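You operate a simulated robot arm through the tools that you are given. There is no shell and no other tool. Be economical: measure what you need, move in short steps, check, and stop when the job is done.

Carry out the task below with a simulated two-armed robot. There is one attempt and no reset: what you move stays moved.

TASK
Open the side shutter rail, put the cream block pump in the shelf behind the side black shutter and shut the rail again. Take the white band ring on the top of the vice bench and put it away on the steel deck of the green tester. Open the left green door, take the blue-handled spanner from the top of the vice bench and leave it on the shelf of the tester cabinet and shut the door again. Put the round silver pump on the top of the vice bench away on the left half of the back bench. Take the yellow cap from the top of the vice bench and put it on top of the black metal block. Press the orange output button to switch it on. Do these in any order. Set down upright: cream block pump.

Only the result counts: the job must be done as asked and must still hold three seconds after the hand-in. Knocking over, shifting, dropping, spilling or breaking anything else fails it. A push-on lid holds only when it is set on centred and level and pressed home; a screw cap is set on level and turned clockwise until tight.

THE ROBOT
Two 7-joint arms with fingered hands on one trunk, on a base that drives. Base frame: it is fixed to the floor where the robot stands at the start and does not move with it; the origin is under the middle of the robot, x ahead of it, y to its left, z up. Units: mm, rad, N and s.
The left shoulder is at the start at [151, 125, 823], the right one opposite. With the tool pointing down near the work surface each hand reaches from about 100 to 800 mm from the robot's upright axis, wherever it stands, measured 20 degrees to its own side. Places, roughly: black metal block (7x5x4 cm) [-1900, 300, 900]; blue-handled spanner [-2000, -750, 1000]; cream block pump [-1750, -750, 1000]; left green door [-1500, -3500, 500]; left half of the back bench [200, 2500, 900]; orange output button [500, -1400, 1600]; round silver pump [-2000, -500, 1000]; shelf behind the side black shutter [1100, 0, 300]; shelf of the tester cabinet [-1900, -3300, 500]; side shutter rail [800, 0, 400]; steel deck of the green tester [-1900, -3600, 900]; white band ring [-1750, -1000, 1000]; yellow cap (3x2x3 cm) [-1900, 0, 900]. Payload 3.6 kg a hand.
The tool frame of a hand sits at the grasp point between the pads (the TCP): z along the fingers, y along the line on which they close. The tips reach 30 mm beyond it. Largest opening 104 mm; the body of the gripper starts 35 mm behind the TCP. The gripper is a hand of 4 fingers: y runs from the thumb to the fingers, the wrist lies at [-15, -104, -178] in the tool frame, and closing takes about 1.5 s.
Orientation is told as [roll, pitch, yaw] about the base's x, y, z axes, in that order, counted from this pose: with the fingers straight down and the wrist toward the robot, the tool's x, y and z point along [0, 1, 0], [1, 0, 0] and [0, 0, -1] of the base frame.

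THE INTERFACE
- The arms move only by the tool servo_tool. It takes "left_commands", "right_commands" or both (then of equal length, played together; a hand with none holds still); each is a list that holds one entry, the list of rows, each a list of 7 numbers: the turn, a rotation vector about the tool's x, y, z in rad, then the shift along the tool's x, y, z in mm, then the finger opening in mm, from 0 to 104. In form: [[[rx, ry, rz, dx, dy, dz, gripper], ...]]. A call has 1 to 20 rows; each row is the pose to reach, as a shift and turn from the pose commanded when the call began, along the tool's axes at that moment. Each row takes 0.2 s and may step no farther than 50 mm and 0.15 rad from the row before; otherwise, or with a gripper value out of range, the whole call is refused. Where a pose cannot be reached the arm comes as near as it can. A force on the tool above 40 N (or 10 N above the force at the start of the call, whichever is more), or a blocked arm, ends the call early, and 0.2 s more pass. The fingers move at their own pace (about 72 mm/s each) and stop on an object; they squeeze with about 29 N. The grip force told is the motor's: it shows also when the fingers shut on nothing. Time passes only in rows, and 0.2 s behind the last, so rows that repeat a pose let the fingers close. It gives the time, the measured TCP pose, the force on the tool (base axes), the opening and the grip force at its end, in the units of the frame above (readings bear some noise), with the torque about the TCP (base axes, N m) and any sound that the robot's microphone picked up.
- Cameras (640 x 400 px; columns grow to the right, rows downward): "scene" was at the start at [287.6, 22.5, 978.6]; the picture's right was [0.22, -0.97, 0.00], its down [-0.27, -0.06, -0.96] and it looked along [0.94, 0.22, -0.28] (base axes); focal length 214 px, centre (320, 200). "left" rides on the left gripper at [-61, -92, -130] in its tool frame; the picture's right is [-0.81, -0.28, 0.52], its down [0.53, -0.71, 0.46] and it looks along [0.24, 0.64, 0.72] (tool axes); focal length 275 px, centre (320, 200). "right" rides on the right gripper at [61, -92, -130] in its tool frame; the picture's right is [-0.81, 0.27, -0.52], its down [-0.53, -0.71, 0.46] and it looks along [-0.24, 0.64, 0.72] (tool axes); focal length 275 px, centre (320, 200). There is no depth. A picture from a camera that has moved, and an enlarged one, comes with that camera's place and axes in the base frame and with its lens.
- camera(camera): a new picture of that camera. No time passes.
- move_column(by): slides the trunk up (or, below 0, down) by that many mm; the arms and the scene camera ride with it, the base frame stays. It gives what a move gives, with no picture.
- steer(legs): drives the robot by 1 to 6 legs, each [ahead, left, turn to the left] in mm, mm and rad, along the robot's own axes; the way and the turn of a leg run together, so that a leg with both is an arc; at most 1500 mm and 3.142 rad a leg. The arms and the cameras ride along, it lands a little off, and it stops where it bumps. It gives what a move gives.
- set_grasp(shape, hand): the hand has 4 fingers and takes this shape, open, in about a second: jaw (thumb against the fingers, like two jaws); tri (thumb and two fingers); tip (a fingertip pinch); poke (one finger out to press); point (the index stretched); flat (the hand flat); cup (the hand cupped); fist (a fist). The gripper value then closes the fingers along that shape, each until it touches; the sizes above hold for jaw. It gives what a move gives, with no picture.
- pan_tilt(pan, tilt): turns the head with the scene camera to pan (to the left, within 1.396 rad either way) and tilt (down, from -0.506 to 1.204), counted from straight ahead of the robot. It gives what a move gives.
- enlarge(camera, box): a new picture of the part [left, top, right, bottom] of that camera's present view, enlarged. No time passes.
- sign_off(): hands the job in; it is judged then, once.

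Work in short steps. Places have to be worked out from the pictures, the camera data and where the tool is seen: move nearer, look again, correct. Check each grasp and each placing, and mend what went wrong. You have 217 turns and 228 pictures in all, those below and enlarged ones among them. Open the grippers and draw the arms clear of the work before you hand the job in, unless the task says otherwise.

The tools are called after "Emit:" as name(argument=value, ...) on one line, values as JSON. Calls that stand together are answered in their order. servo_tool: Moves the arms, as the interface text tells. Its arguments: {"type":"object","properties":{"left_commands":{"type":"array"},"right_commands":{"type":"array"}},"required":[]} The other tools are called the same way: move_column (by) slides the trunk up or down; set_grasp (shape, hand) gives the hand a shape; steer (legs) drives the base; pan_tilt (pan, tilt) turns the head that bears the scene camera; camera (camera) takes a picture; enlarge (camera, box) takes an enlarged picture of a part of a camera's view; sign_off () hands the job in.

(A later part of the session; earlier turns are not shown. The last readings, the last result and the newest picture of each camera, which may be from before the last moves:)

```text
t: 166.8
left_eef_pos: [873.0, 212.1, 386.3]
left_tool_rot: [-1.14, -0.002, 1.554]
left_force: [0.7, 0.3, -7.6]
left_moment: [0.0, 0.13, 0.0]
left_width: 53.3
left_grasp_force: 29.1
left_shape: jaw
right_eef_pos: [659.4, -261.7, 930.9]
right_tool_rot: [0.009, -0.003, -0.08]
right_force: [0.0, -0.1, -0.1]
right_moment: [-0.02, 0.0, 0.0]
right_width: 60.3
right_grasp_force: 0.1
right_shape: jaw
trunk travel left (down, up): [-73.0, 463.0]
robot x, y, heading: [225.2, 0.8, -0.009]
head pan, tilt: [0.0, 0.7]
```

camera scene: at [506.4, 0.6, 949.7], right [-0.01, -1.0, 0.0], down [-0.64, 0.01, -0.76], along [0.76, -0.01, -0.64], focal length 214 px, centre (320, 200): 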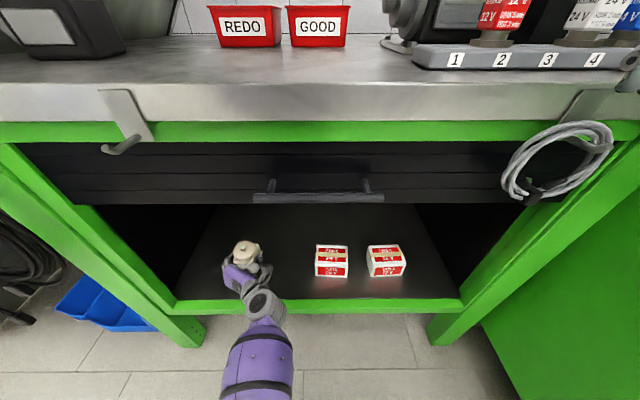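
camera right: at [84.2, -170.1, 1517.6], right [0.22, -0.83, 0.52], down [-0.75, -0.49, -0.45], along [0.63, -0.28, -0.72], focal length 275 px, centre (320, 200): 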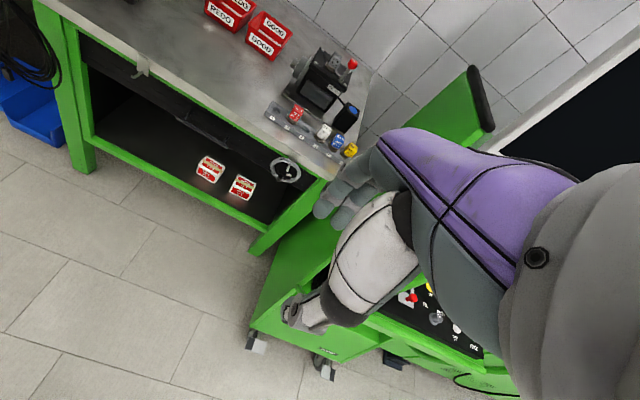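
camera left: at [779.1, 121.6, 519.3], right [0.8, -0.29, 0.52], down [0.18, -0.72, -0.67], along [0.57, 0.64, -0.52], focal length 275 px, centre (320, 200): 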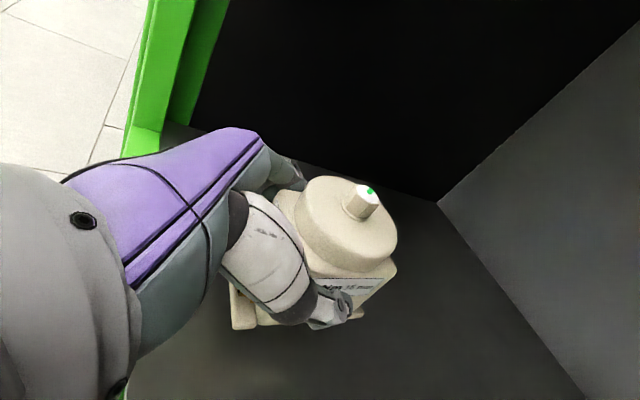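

No contact yet at z 386; I go on lower in small steps.

Emit:
servo_tool(left_commands=[[[0, 0, 0, 3, 0, 1, 20], [0, 0, 0, 6, 0, 3, 20], [0, 0, 0, 9, 0, 4, 20], [0, 0, 0, 12, 0, 5, 20], [0, 0, 0, 15, 0, 7, 20]]])

Emit:
camera(camera="left")

```text
t: 168.0
left_eef_pos: [874.3, 213.0, 373.2]
left_tool_rot: [-1.143, -0.001, 1.555]
left_force: [-1.3, 0.2, 0.9]
left_moment: [0.14, 0.12, -0.04]
left_width: 53.7
left_grasp_force: 28.9
left_shape: jaw
right_eef_pos: [659.9, -260.7, 932.0]
right_tool_rot: [0.009, -0.004, -0.082]
right_force: [0.4, 0.7, -0.3]
right_moment: [0.0, -0.02, -0.02]
right_width: 60.3
right_grasp_force: 0.0
right_shape: jaw
trunk travel left (down, up): [-73.0, 463.0]
robot x, y, heading: [224.6, 1.8, -0.007]
head pan, tilt: [0.0, 0.7]
```

```text
134 pictures are left
camera left: at [779.2, 121.4, 481.8], right [0.8, -0.29, 0.52], down [0.18, -0.72, -0.68], along [0.57, 0.64, -0.52], focal length 275 px, centre (320, 200)
```

left: 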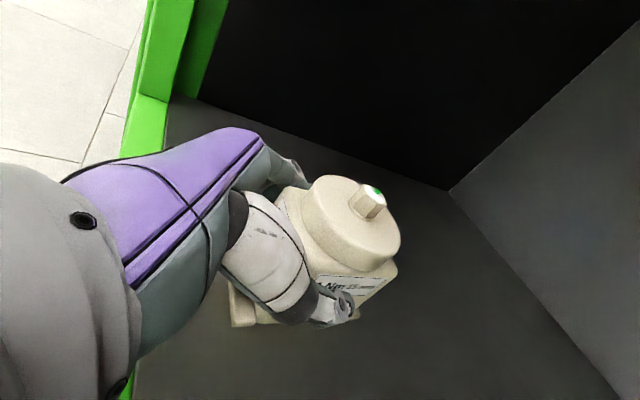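

Contact (weight now carried by the shelf). I open and draw back.

Emit:
servo_tool(left_commands=[[[0, 0, 0, 0, 0, 0, 65], [0, 0, 0, 0, 0, 0, 80], [0, 0, 0, 0, 0, 0, 95], [0, 0, 0, 0, 0, 0, 102], [0, 0, 0, 0, 0, 0, 102], [0, 0, 0, 0, 0, -20, 102], [0, 0, 0, 0, 0, -40, 102]]])

Emit:
camera(camera="left")

```text
t: 169.6
left_eef_pos: [837.8, 213.0, 388.0]
left_tool_rot: [-1.142, 0.0, 1.554]
left_force: [0.0, -1.1, 0.8]
left_moment: [-0.02, 0.01, 0.02]
left_width: 101.7
left_grasp_force: 0.1
left_shape: jaw
right_eef_pos: [659.1, -261.6, 932.2]
right_tool_rot: [0.01, -0.003, -0.08]
right_force: [-0.4, -0.4, 0.4]
right_moment: [-0.03, 0.0, -0.03]
right_width: 59.9
right_grasp_force: 0.1
right_shape: jaw
trunk travel left (down, up): [-73.0, 463.0]
robot x, y, heading: [226.5, 2.6, -0.01]
head pan, tilt: [0.0, 0.7]
```

```text
133 pictures are left
camera left: at [743.1, 121.9, 497.7], right [0.8, -0.29, 0.52], down [0.18, -0.72, -0.67], along [0.57, 0.64, -0.52], focal length 275 px, centre (320, 200)
```

left: 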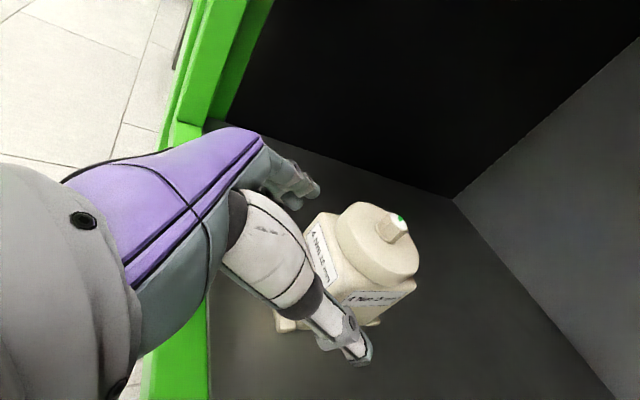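

The pump stands upright on the shelf. I lift slightly, drive back, raise the hand in front of the bench and turn it to the bar-grasp pose (closing vertical).

Emit:
servo_tool(left_commands=[[[0, 0, 0, -18, 0, -28, 102], [0, 0, 0, -25, 0, -50, 102]]])

Emit:
steer(legs=[[-300, 0, 0.01]])

Emit:
servo_tool(left_commands=[[[0, 0, 0, -40, -11, -18, 100], [0, 0, 0, -80, -22, -36, 100], [0, 0, 0, -120, -33, -54, 100], [0, 0, 0, -160, -44, -72, 100], [0, 0, 0, -200, -55, -90, 100], [0, 0, 0, -240, -66, -108, 100], [0, 0, 0, -280, -77, -126, 100], [0, 0, 0, -320, -88, -144, 100], [0, 0, 0, -355, -100, -160, 100], [-0.03, -0.03, 0.14, -355, -100, -160, 100], [-0.061, -0.061, 0.281, -355, -100, -160, 100], [-0.091, -0.091, 0.421, -355, -100, -160, 100], [-0.122, -0.122, 0.562, -355, -100, -160, 100], [-0.152, -0.152, 0.702, -355, -100, -160, 100], [-0.183, -0.183, 0.843, -355, -100, -160, 100], [-0.213, -0.213, 0.983, -355, -100, -160, 100], [-0.244, -0.244, 1.124, -355, -100, -160, 100], [-0.274, -0.274, 1.264, -355, -100, -160, 100], [-0.305, -0.305, 1.405, -355, -100, -160, 100], [-0.335, -0.335, 1.545, -355, -100, -160, 100]]])

Emit:
camera(camera="scene")

Emit:
camera(camera="left")

```text
t: 170.4
left_eef_pos: [830.5, 230.0, 468.0]
left_tool_rot: [-1.21, -0.052, 1.549]
left_force: [0.4, -0.9, 0.1]
left_moment: [0.0, 0.03, -0.04]
left_width: 102.0
left_grasp_force: 0.1
left_shape: jaw
right_eef_pos: [660.3, -261.4, 934.9]
right_tool_rot: [0.01, -0.004, -0.08]
right_force: [0.4, -0.1, -0.1]
right_moment: [0.02, -0.02, 0.02]
right_width: 59.9
right_grasp_force: 0.1
right_shape: jaw
trunk travel left (down, up): [-73.0, 463.0]
robot x, y, heading: [230.5, 0.4, -0.011]
head pan, tilt: [0.0, 0.7]
stopped in row 2 (left hand): the arm was blocked; the commanded pose is now the measured one
```

```text
t: 172.5
left_eef_pos: [526.7, 237.7, 471.0]
left_tool_rot: [-1.218, -0.05, 1.562]
left_force: [-0.6, -0.1, 0.4]
left_moment: [-0.02, 0.0, -0.03]
left_width: 102.0
left_grasp_force: 0.1
left_shape: jaw
right_eef_pos: [359.6, -255.5, 933.5]
right_tool_rot: [0.008, -0.006, -0.069]
right_force: [-0.5, 0.3, 0.5]
right_moment: [0.04, -0.01, 0.03]
right_width: 60.1
right_grasp_force: 0.0
right_shape: jaw
trunk travel left (down, up): [-73.0, 463.0]
robot x, y, heading: [-76.2, 6.0, 0.002]
head pan, tilt: [0.0, 0.7]
```

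```text
t: 173.1
left_eef_pos: [517.3, 250.1, 541.7]
left_tool_rot: [-1.174, -0.221, 1.529]
left_force: [0.3, 0.0, -0.1]
left_moment: [0.02, -0.03, -0.02]
left_width: 100.3
left_grasp_force: 0.1
left_shape: jaw
right_eef_pos: [359.3, -254.4, 936.5]
right_tool_rot: [0.011, -0.004, -0.069]
right_force: [0.2, -0.7, -0.3]
right_moment: [0.0, 0.01, 0.0]
right_width: 59.9
right_grasp_force: 0.1
right_shape: jaw
trunk travel left (down, up): [-73.0, 463.0]
robot x, y, heading: [-73.4, 2.1, 0.007]
head pan, tilt: [0.0, 0.7]
stopped in row 3 (left hand): the arm was blocked; the commanded pose is now the measured one
```

```text
132 pictures are left
camera scene: at [201.9, 5.1, 953.8], right [0.0, -1.0, 0.0], down [-0.64, 0.0, -0.77], along [0.77, 0.0, -0.64], focal length 214 px, centre (320, 200)
```

scene: 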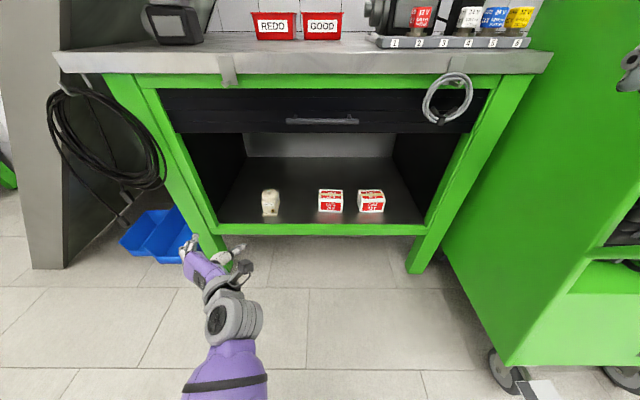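

```text
131 pictures are left
camera left: at [414.9, 140.4, 625.7], right [0.77, -0.42, 0.47], down [0.19, -0.56, -0.81], along [0.6, 0.71, -0.35], focal length 275 px, centre (320, 200)
```

left: 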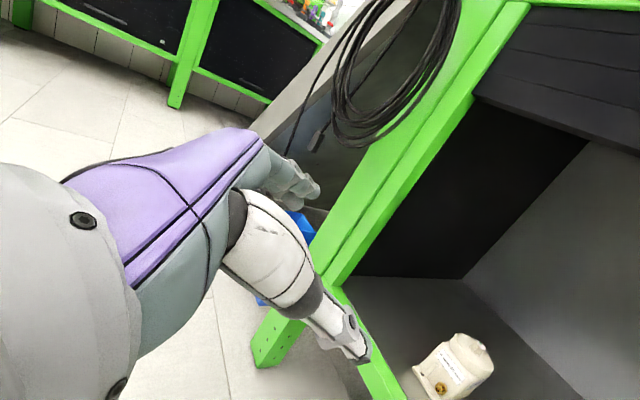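

Raising the arm jams the elbow with the trunk low. Simpler: keep the arm extended low, put the hand above the bar with the trunk raised, and push the bar down by lowering the trunk. First I restore the extended pose.

Emit:
servo_tool(left_commands=[[[0.012, 0, -0.054, 19, -18, 22, 60], [0.024, 0, -0.109, 38, -35, 44, 40], [0.035, 0, -0.163, 57, -53, 66, 20], [0.047, 0, -0.218, 76, -70, 88, 0], [0.047, 0, -0.218, 76, -70, 88, 0], [0.047, 0, -0.218, 76, -70, 88, 0]]])

Emit:
move_column(by=400)

Emit:
pan_tilt(pan=0.0, tilt=0.9)

Emit:
camera(camera="scene")

Emit:
camera(camera="left")

```text
t: 174.5
left_eef_pos: [567.5, 204.1, 422.6]
left_tool_rot: [-1.179, -0.001, 1.571]
left_force: [-0.5, 0.3, -0.8]
left_moment: [0.0, 0.0, 0.01]
left_width: 0.1
left_grasp_force: 29.3
left_shape: jaw
right_eef_pos: [360.7, -254.4, 931.3]
right_tool_rot: [0.008, -0.003, -0.068]
right_force: [-1.0, -0.5, -0.1]
right_moment: [0.02, 0.01, 0.01]
right_width: 60.2
right_grasp_force: 0.1
right_shape: jaw
trunk travel left (down, up): [-73.0, 463.0]
robot x, y, heading: [-78.8, 2.8, -0.0]
head pan, tilt: [0.0, 0.7]
```

```text
t: 178.3
left_eef_pos: [567.2, 202.6, 819.9]
left_tool_rot: [-1.179, 0.0, 1.57]
left_force: [-0.5, 0.8, 0.7]
left_moment: [0.0, 0.0, -0.02]
left_width: 0.0
left_grasp_force: 28.6
left_shape: jaw
right_eef_pos: [361.3, -255.4, 1331.2]
right_tool_rot: [0.008, -0.003, -0.07]
right_force: [-0.1, 0.8, 0.1]
right_moment: [-0.02, 0.01, 0.0]
right_width: 60.2
right_grasp_force: 0.1
right_shape: jaw
trunk travel left (down, up): [-473.0, 63.0]
robot x, y, heading: [-74.2, 2.5, 0.005]
head pan, tilt: [0.0, 0.7]
```

```text
t: 179.1
left_eef_pos: [567.1, 201.9, 822.0]
left_tool_rot: [-1.179, -0.001, 1.571]
left_force: [0.6, 0.1, 0.4]
left_moment: [0.01, 0.0, -0.02]
left_width: 0.0
left_grasp_force: 28.9
left_shape: jaw
right_eef_pos: [360.6, -254.2, 1331.7]
right_tool_rot: [0.009, -0.003, -0.068]
right_force: [0.0, -0.8, -0.6]
right_moment: [-0.02, 0.03, 0.01]
right_width: 60.2
right_grasp_force: 0.1
right_shape: jaw
trunk travel left (down, up): [-473.0, 63.0]
robot x, y, heading: [-76.9, 3.8, 0.005]
head pan, tilt: [0.0, 0.901]
```

```text
130 pictures are left
camera scene: at [63.6, 4.7, 1362.8], right [0.0, -1.0, 0.0], down [-0.78, 0.0, -0.62], along [0.62, 0.0, -0.78], focal length 214 px, centre (320, 200)
```

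scene: 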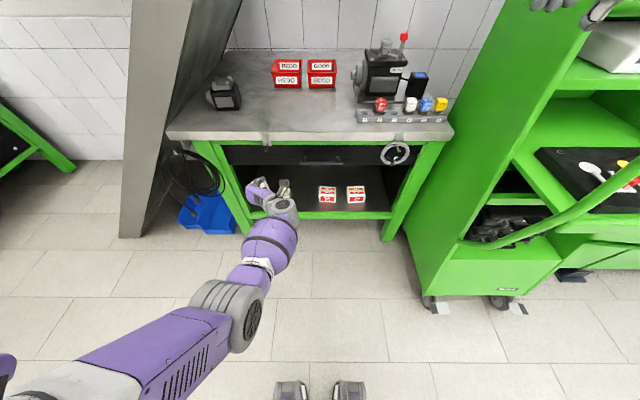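

```text
129 pictures are left
camera left: at [468.6, 110.1, 927.8], right [0.79, -0.28, 0.55], down [0.22, -0.71, -0.67], along [0.58, 0.65, -0.5], focal length 275 px, centre (320, 200)
```

left: 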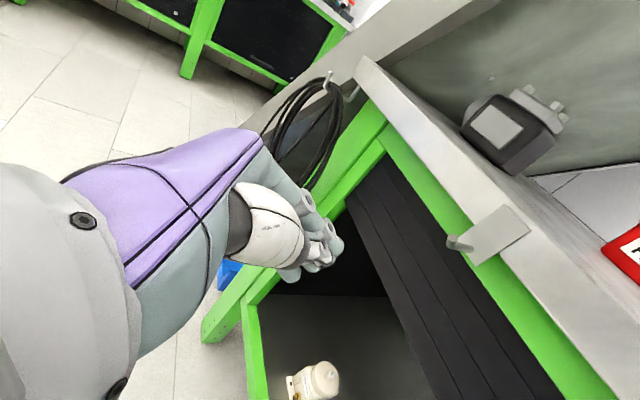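

The gap above the bar is tight, so I use the gripping pose as before (closing vertical). I turn the hand at this height and bring it to the middle.

Emit:
servo_tool(left_commands=[[[-0.0256, -0.0256, 0.129, -1, -17, -6, 0], [-0.051, -0.051, 0.258, -2, -33, -12, 0], [-0.077, -0.077, 0.387, -3, -50, -18, 0], [-0.1025, -0.1025, 0.516, -5, -67, -24, 20], [-0.128, -0.128, 0.645, -6, -83, -30, 40], [-0.154, -0.154, 0.775, -7, -100, -35, 60], [-0.179, -0.179, 0.904, -8, -117, -41, 80], [-0.205, -0.205, 1.033, -9, -133, -47, 100], [-0.231, -0.231, 1.162, -10, -150, -53, 100], [-0.256, -0.256, 1.291, -12, -167, -59, 100], [-0.282, -0.282, 1.42, -13, -183, -65, 100], [-0.3075, -0.3075, 1.549, -14, -200, -71, 100]]])

Emit:
camera(camera="scene")

Emit:
camera(camera="left")

```text
t: 181.7
left_eef_pos: [483.3, 12.5, 890.4]
left_tool_rot: [2.544, -1.568, -2.541]
left_force: [0.2, -0.4, 0.2]
left_moment: [0.02, -0.02, -0.02]
left_width: 99.7
left_grasp_force: 0.1
left_shape: jaw
left hand out of reach, approached as far as the arm can: row 1, 2, 3, 4, 5, 6, 7, 8, 9, 10, 11, 12
right_eef_pos: [360.6, -253.8, 1332.6]
right_tool_rot: [0.007, -0.004, -0.067]
right_force: [0.5, 0.7, 0.7]
right_moment: [-0.01, -0.01, 0.02]
right_width: 60.2
right_grasp_force: 0.1
right_shape: jaw
trunk travel left (down, up): [-473.0, 63.0]
robot x, y, heading: [-76.1, 2.1, 0.002]
head pan, tilt: [0.0, 0.901]
```

```text
128 pictures are left
camera scene: at [63.8, 6.7, 1362.8], right [0.0, -1.0, 0.0], down [-0.78, 0.0, -0.62], along [0.62, 0.0, -0.78], focal length 214 px, centre (320, 200)
```

scene: 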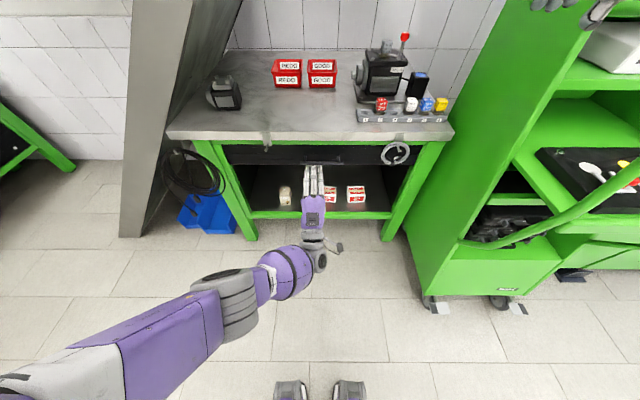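

```text
127 pictures are left
camera left: at [352.6, -50.1, 797.7], right [0.52, -0.81, -0.28], down [0.46, 0.53, -0.71], along [0.72, 0.24, 0.65], focal length 275 px, centre (320, 200)
```

left: 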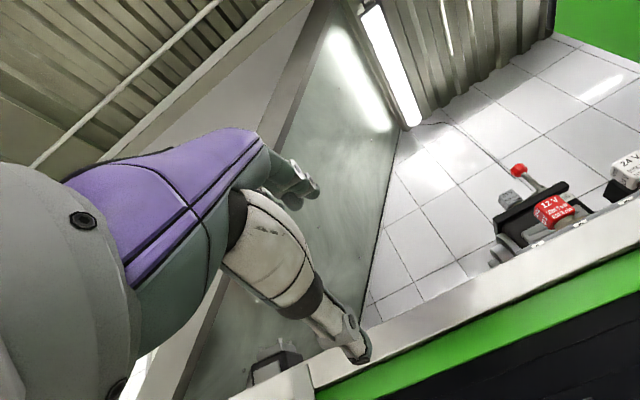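

Pose reached. I lower the trunk to bring the hand to bar height (z 763) and look.

Emit:
move_column(by=-129)

Emit:
steer(legs=[[150, -8, 0]])

Emit:
camera(camera="left")

Emit:
camera(camera="scene")

```text
t: 183.2
left_eef_pos: [483.5, 9.6, 759.9]
left_tool_rot: [2.458, -1.569, -2.46]
left_force: [-0.6, -0.4, 0.3]
left_moment: [0.0, 0.01, 0.0]
left_width: 99.9
left_grasp_force: 0.0
left_shape: jaw
right_eef_pos: [360.1, -254.3, 1203.4]
right_tool_rot: [0.009, -0.005, -0.068]
right_force: [0.1, 0.1, -1.0]
right_moment: [-0.02, 0.02, 0.02]
right_width: 60.2
right_grasp_force: 0.1
right_shape: jaw
trunk travel left (down, up): [-344.0, 192.0]
robot x, y, heading: [-76.6, 2.4, 0.001]
head pan, tilt: [0.0, 0.901]
```

```text
t: 184.6
left_eef_pos: [631.1, 4.3, 759.2]
left_tool_rot: [1.714, -1.571, -1.716]
left_force: [0.0, 0.3, -0.4]
left_moment: [0.02, -0.02, 0.02]
left_width: 100.0
left_grasp_force: 0.1
left_shape: jaw
right_eef_pos: [508.8, -261.9, 1201.2]
right_tool_rot: [0.008, -0.004, -0.068]
right_force: [-0.7, 0.8, -1.1]
right_moment: [-0.02, 0.01, 0.0]
right_width: 60.2
right_grasp_force: 0.0
right_shape: jaw
trunk travel left (down, up): [-344.0, 192.0]
robot x, y, heading: [73.5, -2.6, 0.001]
head pan, tilt: [0.0, 0.901]
```

```text
126 pictures are left
camera left: at [500.6, -59.0, 667.3], right [0.52, -0.81, -0.28], down [0.46, 0.53, -0.71], along [0.72, 0.24, 0.65], focal length 275 px, centre (320, 200)
```

left: 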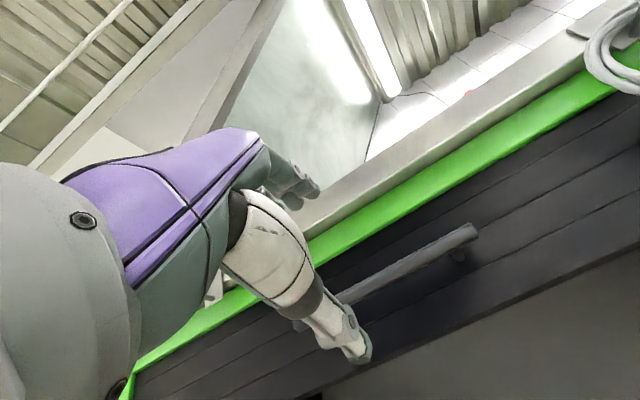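

```text
125 pictures are left
camera scene: at [258.7, -2.6, 1222.9], right [0.0, -1.0, 0.0], down [-0.78, 0.0, -0.62], along [0.62, 0.0, -0.78], focal length 214 px, centre (320, 200)
```

scene: 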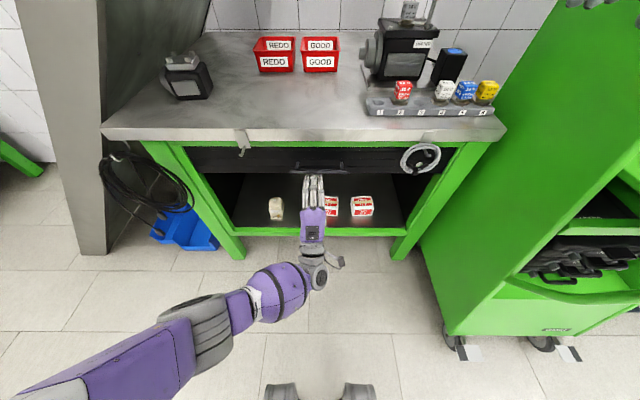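

The bar is at z≈760, matching the hand. I drive ahead to enclose it and close.

Emit:
steer(legs=[[103, 0, 0]])

Emit:
servo_tool(left_commands=[[[0, 0, 0, 0, 0, 0, 60], [0, 0, 0, 0, 0, 0, 30], [0, 0, 0, 0, 0, 0, 0], [0, 0, 0, 0, 0, 0, 0], [0, 0, 0, 0, 0, 0, 0], [0, 0, 0, 0, 0, 0, 0], [0, 0, 0, 0, 0, 0, 0]]])

Emit:
camera(camera="left")

```text
t: 185.8
left_eef_pos: [733.7, 4.3, 758.3]
left_tool_rot: [1.499, -1.569, -1.497]
left_force: [0.3, -0.1, -0.7]
left_moment: [0.0, 0.01, 0.04]
left_width: 99.8
left_grasp_force: 0.1
left_shape: jaw
right_eef_pos: [611.2, -261.4, 1202.4]
right_tool_rot: [0.011, -0.004, -0.068]
right_force: [0.2, 0.0, -0.6]
right_moment: [-0.03, 0.03, -0.01]
right_width: 60.3
right_grasp_force: 0.0
right_shape: jaw
trunk travel left (down, up): [-344.0, 192.0]
robot x, y, heading: [176.8, -3.7, -0.0]
head pan, tilt: [0.0, 0.901]
```

```text
t: 187.4
left_eef_pos: [733.9, 3.1, 759.0]
left_tool_rot: [0.933, -1.569, -0.933]
left_force: [4.8, -1.6, -6.3]
left_moment: [-0.04, -0.04, 0.01]
left_width: 0.0
left_grasp_force: 29.2
left_shape: jaw
right_eef_pos: [611.6, -262.9, 1202.6]
right_tool_rot: [0.008, -0.003, -0.069]
right_force: [-0.4, -0.8, 0.3]
right_moment: [0.03, 0.0, -0.02]
right_width: 60.2
right_grasp_force: 0.0
right_shape: jaw
trunk travel left (down, up): [-344.0, 192.0]
robot x, y, heading: [176.0, -2.8, 0.005]
head pan, tilt: [0.0, 0.901]
```

```text
124 pictures are left
camera left: at [602.9, -58.5, 666.9], right [0.52, -0.81, -0.28], down [0.45, 0.53, -0.71], along [0.73, 0.24, 0.64], focal length 275 px, centre (320, 200)
```

left: 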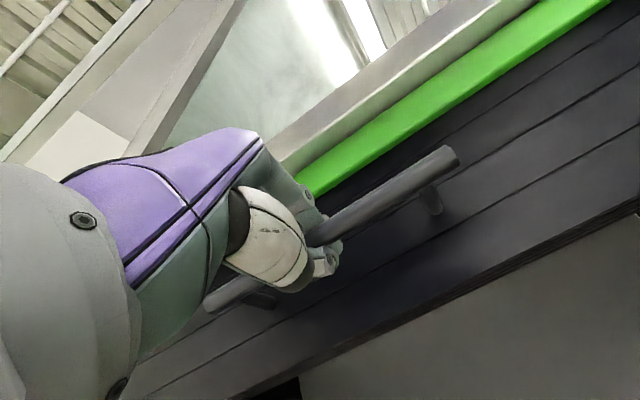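

The bar is gripped. I lower the trunk to pull the shutter down.

Emit:
move_column(by=-170)

Emit:
move_column(by=-172)

Emit:
camera(camera="scene")

```text
t: 189.3
left_eef_pos: [734.0, 4.0, 587.7]
left_tool_rot: [0.732, -1.564, -0.73]
left_force: [9.8, -0.8, -3.7]
left_moment: [0.02, -0.03, -0.06]
left_width: 0.0
left_grasp_force: 29.3
left_shape: jaw
right_eef_pos: [611.3, -262.3, 1032.5]
right_tool_rot: [0.008, -0.004, -0.069]
right_force: [0.2, 0.2, -0.4]
right_moment: [0.01, 0.0, 0.0]
right_width: 60.3
right_grasp_force: 0.0
right_shape: jaw
trunk travel left (down, up): [-174.0, 362.0]
robot x, y, heading: [173.3, -5.0, 0.003]
head pan, tilt: [0.0, 0.901]
```

```text
t: 191.2
left_eef_pos: [733.7, 4.1, 417.5]
left_tool_rot: [1.907, -1.568, -1.905]
left_force: [7.9, -0.1, 2.8]
left_moment: [0.07, -0.03, -0.03]
left_width: 0.0
left_grasp_force: 28.3
left_shape: jaw
right_eef_pos: [610.3, -262.2, 860.1]
right_tool_rot: [0.008, -0.004, -0.068]
right_force: [0.1, 0.6, -1.0]
right_moment: [0.02, 0.01, 0.05]
right_width: 60.3
right_grasp_force: 0.1
right_shape: jaw
trunk travel left (down, up): [-2.0, 534.0]
robot x, y, heading: [173.2, -4.7, 0.002]
head pan, tilt: [0.0, 0.901]
```

```text
123 pictures are left
camera scene: at [459.2, -1.8, 875.7], right [0.0, -1.0, 0.0], down [-0.78, 0.0, -0.62], along [0.62, 0.0, -0.78], focal length 214 px, centre (320, 200)
```

scene: 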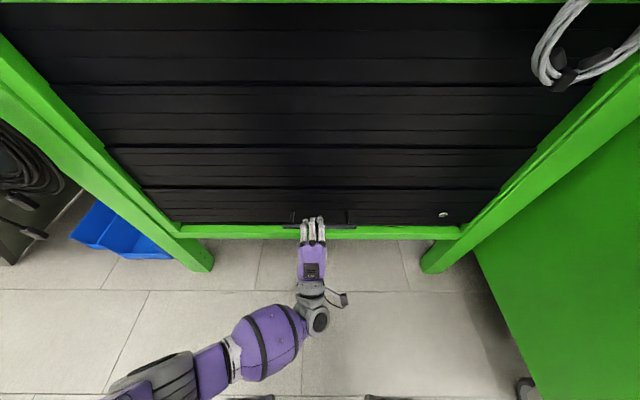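

Now the last 40 mm with the arm, until it meets the stop.

Emit:
servo_tool(left_commands=[[[0, 0, 0, 0, -10, 0, 0], [0, 0, 0, 0, -20, 0, 0], [0, 0, 0, 0, -30, 0, 0], [0, 0, 0, 0, -38, 0, 0], [0, 0, 0, 0, -44, 0, 0], [0, 0, 0, 0, -50, 0, 0]]])

Emit:
camera(camera="scene")

```text
t: 192.6
left_eef_pos: [734.3, 2.1, 371.1]
left_tool_rot: [-2.887, -1.561, 2.89]
left_force: [4.3, 3.3, 20.2]
left_moment: [0.03, -0.09, -0.08]
left_width: 0.0
left_grasp_force: 28.7
left_shape: jaw
right_eef_pos: [608.7, -261.7, 861.5]
right_tool_rot: [0.009, -0.006, -0.069]
right_force: [-0.3, 0.2, 0.9]
right_moment: [-0.01, -0.03, 0.03]
right_width: 60.2
right_grasp_force: 0.1
right_shape: jaw
trunk travel left (down, up): [-2.0, 534.0]
robot x, y, heading: [172.1, -5.5, 0.002]
head pan, tilt: [0.0, 0.901]
```

```text
122 pictures are left
camera scene: at [458.1, -1.5, 876.1], right [0.0, -1.0, 0.0], down [-0.78, 0.0, -0.62], along [0.62, 0.0, -0.78], focal length 214 px, centre (320, 200)
```

scene: 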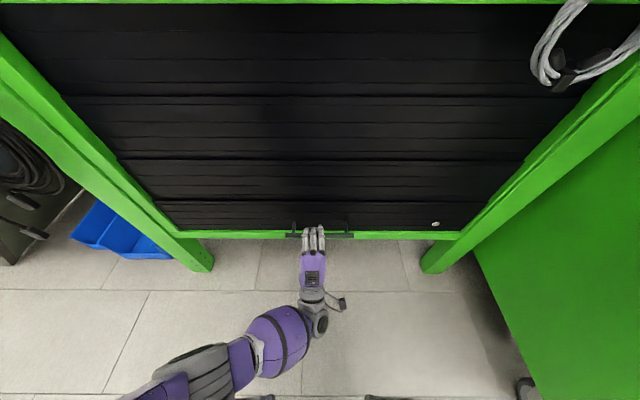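

Shut against the stop (20 N reaction). I release, back the robot away, and verify.

Emit:
servo_tool(left_commands=[[[0, 0, 0, 0, 4, 0, 40], [0, 0, 0, 0, 6, 0, 80], [0, 0, 0, 0, 6, 0, 100], [0, 0, 0, 0, 6, 0, 100], [0, 0, 0, 0, 6, 0, 100]]])

Emit:
steer(legs=[[-350, 0, 0]])

Emit:
move_column(by=400)

Emit:
camera(camera="scene")

```text
t: 193.8
left_eef_pos: [732.9, 3.2, 373.3]
left_tool_rot: [1.846, -1.566, -1.846]
left_force: [0.0, 0.7, 0.2]
left_moment: [-0.02, -0.01, 0.01]
left_width: 99.7
left_grasp_force: 0.2
left_shape: jaw
right_eef_pos: [610.9, -261.9, 860.8]
right_tool_rot: [0.007, -0.002, -0.067]
right_force: [1.0, 0.0, 0.0]
right_moment: [0.01, 0.01, -0.05]
right_width: 59.9
right_grasp_force: 0.1
right_shape: jaw
trunk travel left (down, up): [-2.0, 534.0]
robot x, y, heading: [173.5, -5.5, 0.005]
head pan, tilt: [0.0, 0.901]
```

```text
t: 196.1
left_eef_pos: [377.4, 0.4, 374.2]
left_tool_rot: [2.098, -1.568, -2.1]
left_force: [-0.5, 0.6, -0.3]
left_moment: [-0.03, -0.02, 0.0]
left_width: 99.8
left_grasp_force: 0.0
left_shape: jaw
right_eef_pos: [254.2, -263.9, 860.8]
right_tool_rot: [0.007, -0.002, -0.071]
right_force: [0.0, 0.2, -0.2]
right_moment: [-0.03, 0.03, -0.02]
right_width: 60.2
right_grasp_force: 0.1
right_shape: jaw
trunk travel left (down, up): [-2.0, 534.0]
robot x, y, heading: [-179.5, -9.2, 0.0]
head pan, tilt: [0.0, 0.901]
```

```text
t: 199.9
left_eef_pos: [407.3, 1.6, 849.0]
left_tool_rot: [3.128, -1.405, -3.132]
left_force: [-0.4, -0.4, 0.3]
left_moment: [0.03, -0.02, -0.01]
left_width: 100.0
left_grasp_force: 0.0
left_shape: jaw
right_eef_pos: [254.0, -263.8, 1261.1]
right_tool_rot: [0.009, -0.003, -0.069]
right_force: [-0.1, 0.7, -1.1]
right_moment: [0.01, 0.0, -0.03]
right_width: 60.3
right_grasp_force: 0.2
right_shape: jaw
trunk travel left (down, up): [-402.0, 134.0]
robot x, y, heading: [-178.6, -7.0, 0.0]
head pan, tilt: [0.0, 0.901]
```

```text
121 pictures are left
camera scene: at [-10.0, -3.4, 1281.7], right [0.0, -1.0, 0.0], down [-0.78, 0.0, -0.62], along [0.62, 0.0, -0.78], focal length 214 px, centre (320, 200)
```

scene: 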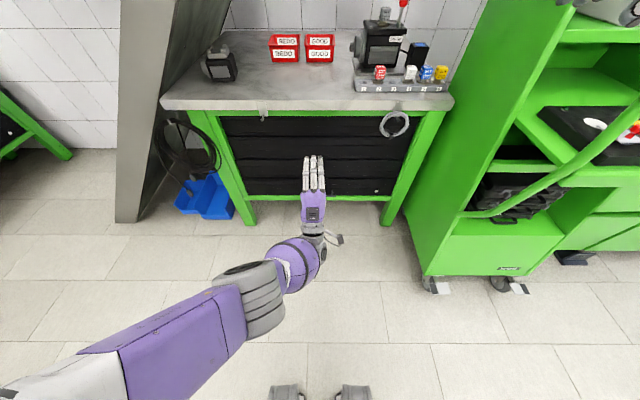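

The shutter is closed. Next the orange button; I bring the left arm to its sound carrying pose and drive in front of the green machine.

Emit:
servo_tool(left_commands=[[[0.0387, 0.0387, -0.1267, 15, 10, 0, 60], [0.077, 0.077, -0.253, 30, 20, 0, 60], [0.116, 0.116, -0.38, 45, 30, 0, 60], [0.155, 0.155, -0.507, 60, 40, 0, 60], [0.193, 0.193, -0.633, 75, 50, -5, 60], [0.232, 0.232, -0.76, 90, 60, -10, 60], [0.271, 0.271, -0.887, 105, 75, -15, 60], [0.309, 0.309, -1.013, 120, 90, -20, 60], [0.348, 0.348, -1.14, 135, 105, -25, 60], [0.387, 0.387, -1.267, 150, 120, -30, 60], [0.425, 0.425, -1.393, 165, 135, -35, 60], [0.464, 0.464, -1.52, 180, 150, -40, 60]]])

Emit:
steer(legs=[[-300, 0, 0], [0, -1300, 0]])

Emit:
pan_tilt(pan=0.0, tilt=0.1)

Emit:
camera(camera="scene")

```text
t: 202.6
left_eef_pos: [343.9, 180.7, 990.1]
left_tool_rot: [-1.142, -0.002, 1.569]
left_force: [-0.1, -0.9, 0.4]
left_moment: [0.02, 0.01, 0.0]
left_width: 60.4
left_grasp_force: 0.1
left_shape: jaw
right_eef_pos: [253.6, -263.8, 1260.9]
right_tool_rot: [0.009, -0.003, -0.07]
right_force: [0.4, 0.4, 0.1]
right_moment: [0.01, 0.02, 0.01]
right_width: 60.2
right_grasp_force: 0.0
right_shape: jaw
trunk travel left (down, up): [-402.0, 134.0]
robot x, y, heading: [-182.1, -3.4, 0.005]
head pan, tilt: [0.0, 0.901]
```

```text
t: 216.0
left_eef_pos: [48.0, -1143.6, 991.0]
left_tool_rot: [-1.146, -0.001, 1.566]
left_force: [0.1, 0.6, 0.2]
left_moment: [0.03, 0.02, 0.04]
left_width: 60.2
left_grasp_force: 0.0
left_shape: jaw
right_eef_pos: [-43.5, -1588.6, 1261.0]
right_tool_rot: [0.01, -0.003, -0.076]
right_force: [0.1, -1.3, -0.2]
right_moment: [-0.01, -0.05, -0.01]
right_width: 60.1
right_grasp_force: 0.0
right_shape: jaw
trunk travel left (down, up): [-402.0, 134.0]
robot x, y, heading: [-477.8, -1328.2, -0.005]
head pan, tilt: [0.0, 0.901]
```

```text
t: 217.1
left_eef_pos: [48.7, -1143.8, 990.8]
left_tool_rot: [-1.146, -0.003, 1.563]
left_force: [0.0, -0.3, -0.1]
left_moment: [-0.03, 0.01, -0.05]
left_width: 60.4
left_grasp_force: 0.1
left_shape: jaw
right_eef_pos: [-45.5, -1588.5, 1259.8]
right_tool_rot: [0.008, -0.003, -0.074]
right_force: [0.8, 0.9, -0.3]
right_moment: [0.0, 0.01, 0.01]
right_width: 60.2
right_grasp_force: 0.1
right_shape: jaw
trunk travel left (down, up): [-402.0, 134.0]
robot x, y, heading: [-477.5, -1328.9, -0.003]
head pan, tilt: [0.0, 0.099]
```

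```text
120 pictures are left
camera scene: at [-290.7, -1326.9, 1352.6], right [0.0, -1.0, 0.0], down [-0.1, 0.0, -0.99], along [0.99, 0.0, -0.1], focal length 214 px, centre (320, 200)
```

scene: 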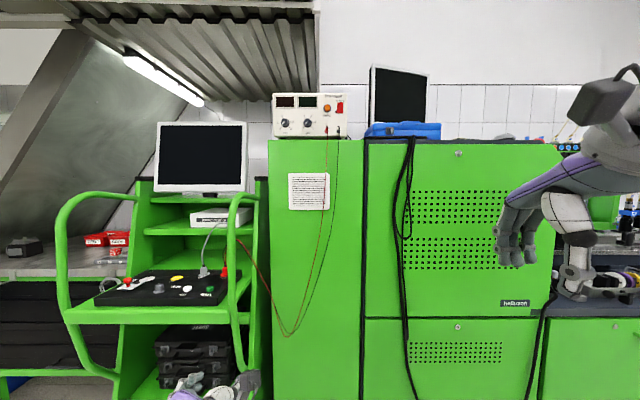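

Power supply on top of a cabinet with an orange knob/button and red switch. I enlarge.

Emit:
enlarge(camera="scene", box=[260, 80, 360, 150])

```text
5.71 times, centred on (310, 115) of scene
camera zoom: at [-290.7, -1326.9, 1352.6], right [0.0, -1.0, 0.0], down [-0.1, 0.0, -0.99], along [0.99, 0.0, -0.1], focal length 1226 px, centre (377, 686)
```

zoom: 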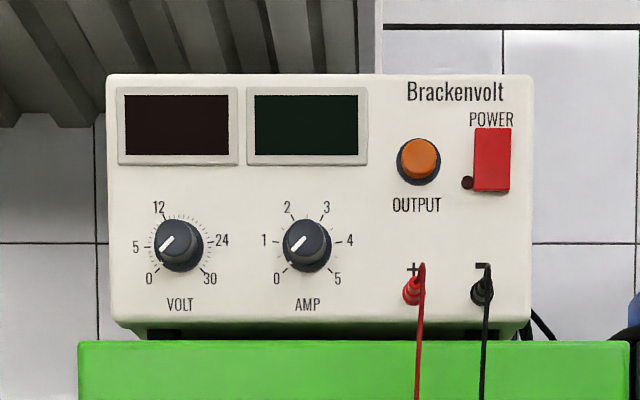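

Orange button at about (500,-1354,1600). I use the left hand: raise the trunk, set the poke shape and lift the hand, levelling the fingers.

Emit:
move_column(by=130)

Emit:
set_grasp(shape="poke", hand="left")

Emit:
servo_tool(left_commands=[[[0, 0, 0, -34, 0, -15, 0], [0, 0, 0, -68, 0, -31, 0], [0, -0.04, 0, -103, 0, -46, 0], [0, -0.08, 0, -137, 0, -62, 0], [0, -0.12, 0, -171, 0, -77, 0], [0, -0.16, 0, -205, 0, -93, 0], [0, -0.2, 0, -240, 0, -108, 0], [0, -0.24, 0, -274, 0, -123, 0], [0, -0.28, 0, -308, 0, -139, 0], [0, -0.33, 0, -342, 0, -154, 0], [0, -0.38, 0, -376, 0, -170, 0], [0, -0.42, 0, -410, 0, -185, 0]]])

Emit:
camera(camera="scene")

Emit:
camera(camera="left")

```text
t: 218.8
left_eef_pos: [70.3, -1122.4, 1196.3]
left_tool_rot: [-1.285, -0.067, 1.593]
left_force: [0.1, -0.3, -0.1]
left_moment: [0.01, -0.01, 0.01]
left_width: 60.3
left_grasp_force: 0.0
left_shape: jaw
right_eef_pos: [-45.6, -1588.4, 1393.4]
right_tool_rot: [0.01, -0.007, -0.075]
right_force: [0.8, -0.4, 0.1]
right_moment: [-0.02, -0.01, 0.02]
right_width: 60.2
right_grasp_force: 0.0
right_shape: jaw
trunk travel left (down, up): [-533.0, 3.0]
robot x, y, heading: [-477.0, -1325.6, -0.003]
head pan, tilt: [0.0, 0.099]
stopped: the arm was blocked; the commanded pose is now the measured one
```

```text
t: 219.7
left_eef_pos: [68.1, -1121.6, 1195.4]
left_tool_rot: [-1.283, -0.067, 1.591]
left_force: [0.5, -0.2, -0.3]
left_moment: [0.01, 0.0, 0.0]
left_width: 0.0
left_grasp_force: 0.1
left_shape: poke
right_eef_pos: [-46.2, -1588.7, 1393.6]
right_tool_rot: [0.008, -0.006, -0.076]
right_force: [-1.1, 0.2, -0.1]
right_moment: [0.04, 0.03, 0.0]
right_width: 60.2
right_grasp_force: 0.0
right_shape: jaw
trunk travel left (down, up): [-533.0, 3.0]
robot x, y, heading: [-478.4, -1329.4, -0.005]
head pan, tilt: [0.0, 0.099]
```

```text
t: 222.2
left_eef_pos: [10.0, -1154.8, 1640.4]
left_tool_rot: [-1.701, -0.063, 1.591]
left_force: [0.0, 0.2, 0.3]
left_moment: [-0.04, -0.02, 0.05]
left_width: 0.0
left_grasp_force: 0.1
left_shape: poke
right_eef_pos: [-46.7, -1590.5, 1393.6]
right_tool_rot: [0.012, -0.007, -0.075]
right_force: [-1.1, 0.7, 0.1]
right_moment: [0.01, 0.03, -0.01]
right_width: 60.5
right_grasp_force: 0.0
right_shape: jaw
trunk travel left (down, up): [-533.0, 3.0]
robot x, y, heading: [-482.2, -1329.0, -0.005]
head pan, tilt: [0.0, 0.099]
```

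```text
118 pictures are left
camera scene: at [-380.8, -1326.6, 1498.5], right [0.0, -1.0, 0.0], down [-0.1, 0.0, -1.0], along [1.0, 0.0, -0.1], focal length 214 px, centre (320, 200)
```

scene: 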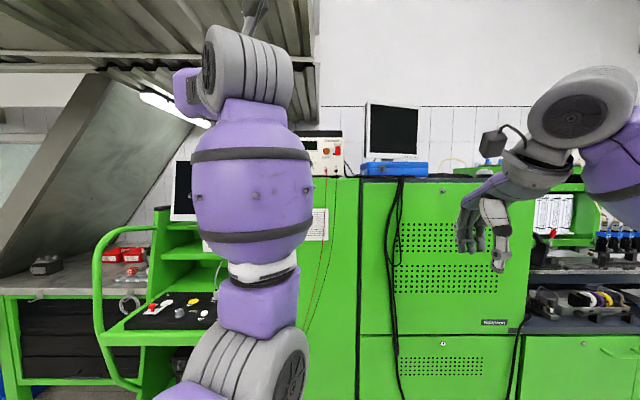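

```text
117 pictures are left
camera left: at [-126.0, -1252.2, 1676.7], right [0.41, -0.32, 0.85], down [0.53, -0.67, -0.51], along [0.74, 0.67, -0.11], focal length 275 px, centre (320, 200)
```

left: 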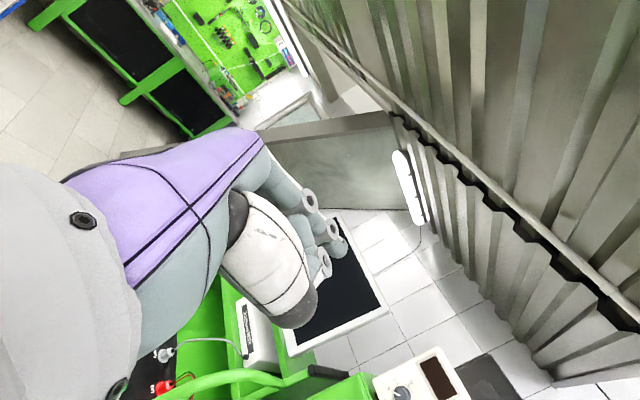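

I open the poke shape to see which finger sticks out.

Emit:
servo_tool(left_commands=[[[0, 0.03, 0, 0, 0, 0, 104], [0, 0.06, 0, 0, 0, 0, 104], [0, 0.1, 0, 0, 0, 0, 104], [0, 0.13, 0, 0, 0, 0, 104]]])

Emit:
camera(camera="left")

```text
t: 223.2
left_eef_pos: [8.3, -1152.3, 1638.6]
left_tool_rot: [-1.572, -0.063, 1.59]
left_force: [-1.0, -0.2, 0.2]
left_moment: [0.0, 0.02, 0.03]
left_width: 0.1
left_grasp_force: 0.1
left_shape: poke
right_eef_pos: [-46.5, -1588.1, 1392.3]
right_tool_rot: [0.008, -0.006, -0.075]
right_force: [0.1, -0.3, -0.4]
right_moment: [0.01, -0.01, -0.01]
right_width: 60.2
right_grasp_force: 0.1
right_shape: jaw
trunk travel left (down, up): [-533.0, 3.0]
robot x, y, heading: [-478.2, -1323.5, -0.005]
head pan, tilt: [0.0, 0.099]
```

```text
116 pictures are left
camera left: at [-120.6, -1251.5, 1693.5], right [0.52, -0.32, 0.79], down [0.47, -0.67, -0.58], along [0.71, 0.67, -0.2], focal length 275 px, centre (320, 200)
```

left: 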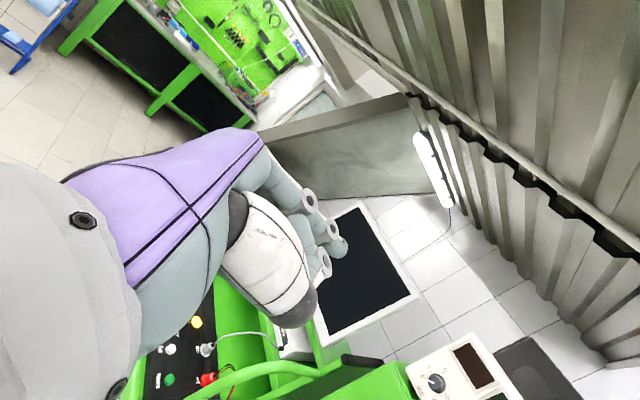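

Poke is unclear in this view; I try the point shape.

Emit:
set_grasp(shape="point", hand="left")

Emit:
camera(camera="left")

```text
t: 224.2
left_eef_pos: [9.5, -1152.5, 1639.2]
left_tool_rot: [-1.571, -0.063, 1.59]
left_force: [0.5, -0.4, 0.5]
left_moment: [-0.02, 0.0, -0.02]
left_width: 0.1
left_grasp_force: 0.1
left_shape: point
right_eef_pos: [-46.0, -1588.7, 1393.8]
right_tool_rot: [0.009, -0.008, -0.075]
right_force: [-0.6, -0.6, -1.1]
right_moment: [0.01, 0.01, -0.01]
right_width: 60.3
right_grasp_force: 0.0
right_shape: jaw
trunk travel left (down, up): [-533.0, 3.0]
robot x, y, heading: [-477.2, -1326.8, -0.006]
head pan, tilt: [0.0, 0.099]
```

```text
115 pictures are left
camera left: at [-120.5, -1251.5, 1693.4], right [0.52, -0.32, 0.79], down [0.47, -0.67, -0.58], along [0.71, 0.67, -0.2], focal length 275 px, centre (320, 200)
```

left: 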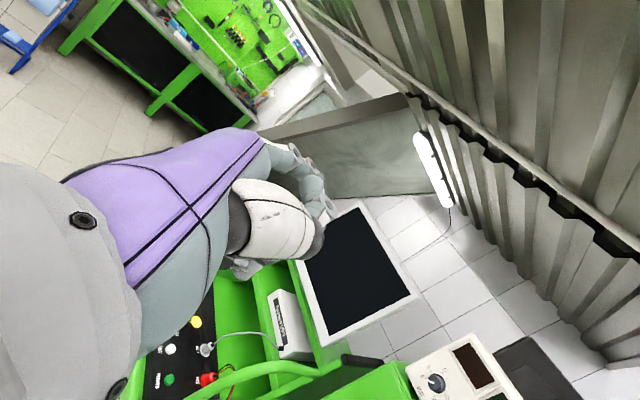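

I enlarge the supply from here to triangulate the button.

Emit:
enlarge(camera="scene", box=[290, 120, 350, 180])

Emit:
enlarge(camera="left", box=[200, 100, 400, 300])

```text
6.67 times, centred on (320, 150) of scene
camera zoom: at [-380.3, -1326.5, 1498.4], right [0.0, -1.0, 0.0], down [-0.1, 0.0, -1.0], along [0.99, 0.0, -0.1], focal length 1430 px, centre (320, 533)
```

zoom: 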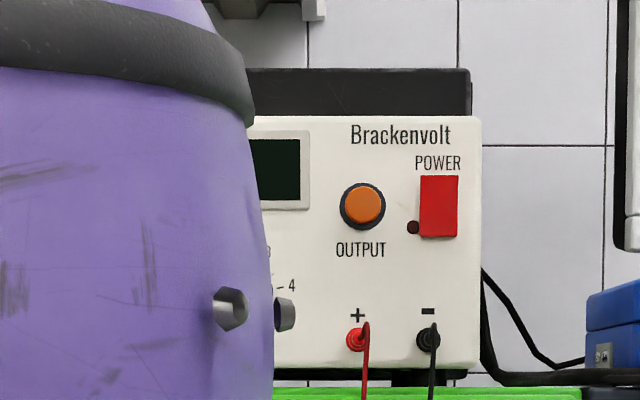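

```text
2.00 times, centred on (300, 200) of left
camera zoom: at [-120.5, -1251.5, 1693.4], right [0.52, -0.32, 0.79], down [0.47, -0.67, -0.58], along [0.71, 0.67, -0.2], focal length 551 px, centre (360, 200)
```

zoom: 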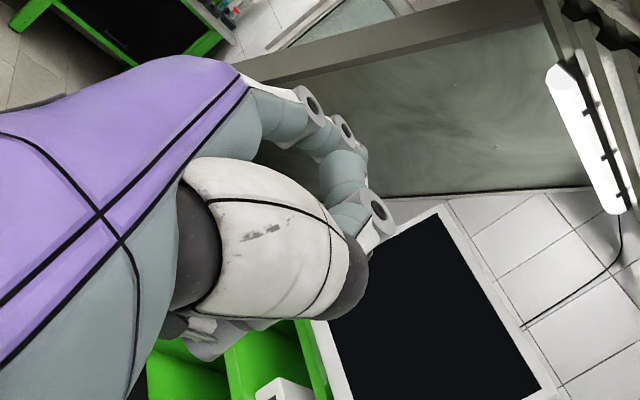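

Button at ≈(549,-1354,1617). Closed jaw fingers (narrow sideways) suit best: I go back to jaw, close, lower 22 mm, and drive so that the hand is in line with the button.

Emit:
set_grasp(shape="jaw", hand="left")

Emit:
servo_tool(left_commands=[[[0, 0, 0, 11, 0, 0, 50], [0, 0, 0, 22, 0, 0, 0], [0, 0, 0, 22, 0, 0, 0], [0, 0, 0, 22, 0, 0, 0], [0, 0, 0, 22, 0, 0, 0], [0, 0, 0, 22, 0, 0, 0]]])

Emit:
steer(legs=[[0, -198, 0.005], [380, 0, 0]])

Emit:
camera(camera="scene")

Emit:
camera(camera="left")

```text
t: 225.1
left_eef_pos: [9.8, -1152.2, 1638.7]
left_tool_rot: [-1.571, -0.064, 1.59]
left_force: [0.7, 0.6, 0.5]
left_moment: [0.0, -0.02, -0.04]
left_width: 103.7
left_grasp_force: 0.0
left_shape: jaw
right_eef_pos: [-45.5, -1588.4, 1392.0]
right_tool_rot: [0.01, -0.006, -0.075]
right_force: [0.1, -1.6, -1.6]
right_moment: [-0.01, -0.02, 0.02]
right_width: 60.0
right_grasp_force: 0.1
right_shape: jaw
trunk travel left (down, up): [-533.0, 3.0]
robot x, y, heading: [-477.6, -1327.2, -0.005]
head pan, tilt: [0.0, 0.099]
```

```text
t: 226.4
left_eef_pos: [9.7, -1150.8, 1616.8]
left_tool_rot: [-1.57, -0.063, 1.591]
left_force: [-0.1, -0.1, 0.4]
left_moment: [-0.03, 0.02, 0.02]
left_width: 0.1
left_grasp_force: 28.9
left_shape: jaw
right_eef_pos: [-45.7, -1588.6, 1392.6]
right_tool_rot: [0.009, -0.006, -0.074]
right_force: [-0.1, -0.2, -0.2]
right_moment: [-0.02, 0.0, 0.0]
right_width: 60.0
right_grasp_force: 0.0
right_shape: jaw
trunk travel left (down, up): [-533.0, 3.0]
robot x, y, heading: [-479.8, -1328.8, -0.006]
head pan, tilt: [0.0, 0.099]
```

```text
t: 230.8
left_eef_pos: [391.3, -1347.0, 1616.5]
left_tool_rot: [-1.571, -0.063, 1.589]
left_force: [-0.7, -0.4, -0.9]
left_moment: [0.03, 0.0, 0.0]
left_width: 0.1
left_grasp_force: 29.5
left_shape: jaw
right_eef_pos: [335.9, -1784.0, 1393.8]
right_tool_rot: [0.011, -0.007, -0.076]
right_force: [-0.3, 0.1, -0.1]
right_moment: [-0.03, -0.02, -0.01]
right_width: 60.3
right_grasp_force: 0.1
right_shape: jaw
trunk travel left (down, up): [-533.0, 3.0]
robot x, y, heading: [-97.6, -1523.5, -0.001]
head pan, tilt: [0.0, 0.099]
```

```text
112 pictures are left
camera scene: at [1.8, -1522.6, 1498.5], right [-0.01, -1.0, 0.0], down [-0.1, 0.0, -1.0], along [1.0, -0.01, -0.1], focal length 214 px, centre (320, 200)
```

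scene: 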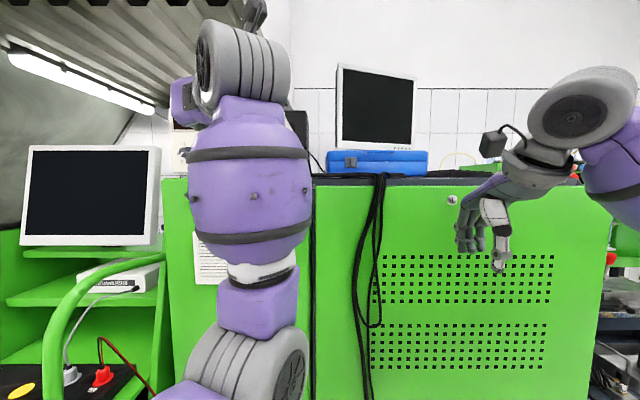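

```text
111 pictures are left
camera left: at [261.3, -1445.9, 1672.1], right [0.52, -0.32, 0.79], down [0.47, -0.67, -0.58], along [0.71, 0.67, -0.2], focal length 275 px, centre (320, 200)
```

left: 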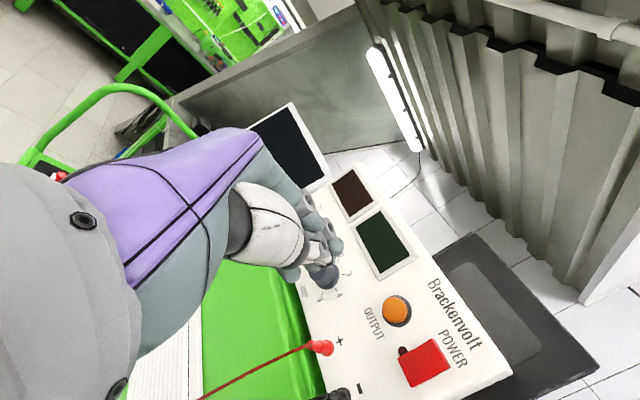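

Clear view: the button is at ≈(549,-1358,1614). I correct sideways and advance to about 30 mm before it.

Emit:
servo_tool(left_commands=[[[0, 0, 0, 1, -6, 35, 0], [0, 0, 0, 2, -11, 70, 0], [0, 0, 0, 2, -11, 100, 0], [0, 0, 0, 2, -11, 100, 0]]])

Emit:
camera(camera="left")

```text
t: 231.8
left_eef_pos: [492.4, -1355.1, 1616.5]
left_tool_rot: [-1.572, -0.063, 1.589]
left_force: [-0.9, -0.3, 0.4]
left_moment: [0.02, -0.01, -0.01]
left_width: 0.0
left_grasp_force: 29.3
left_shape: jaw
right_eef_pos: [335.4, -1784.1, 1392.8]
right_tool_rot: [0.011, -0.008, -0.077]
right_force: [-0.1, 0.2, -0.3]
right_moment: [0.0, 0.06, 0.0]
right_width: 59.9
right_grasp_force: 0.1
right_shape: jaw
trunk travel left (down, up): [-533.0, 3.0]
robot x, y, heading: [-95.4, -1522.1, -0.007]
head pan, tilt: [0.0, 0.099]
```

```text
110 pictures are left
camera left: at [361.7, -1453.2, 1671.6], right [0.52, -0.32, 0.79], down [0.47, -0.67, -0.58], along [0.71, 0.67, -0.2], focal length 275 px, centre (320, 200)
```

left: 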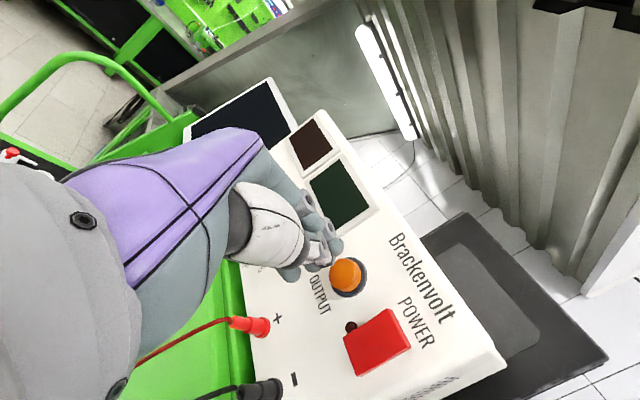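

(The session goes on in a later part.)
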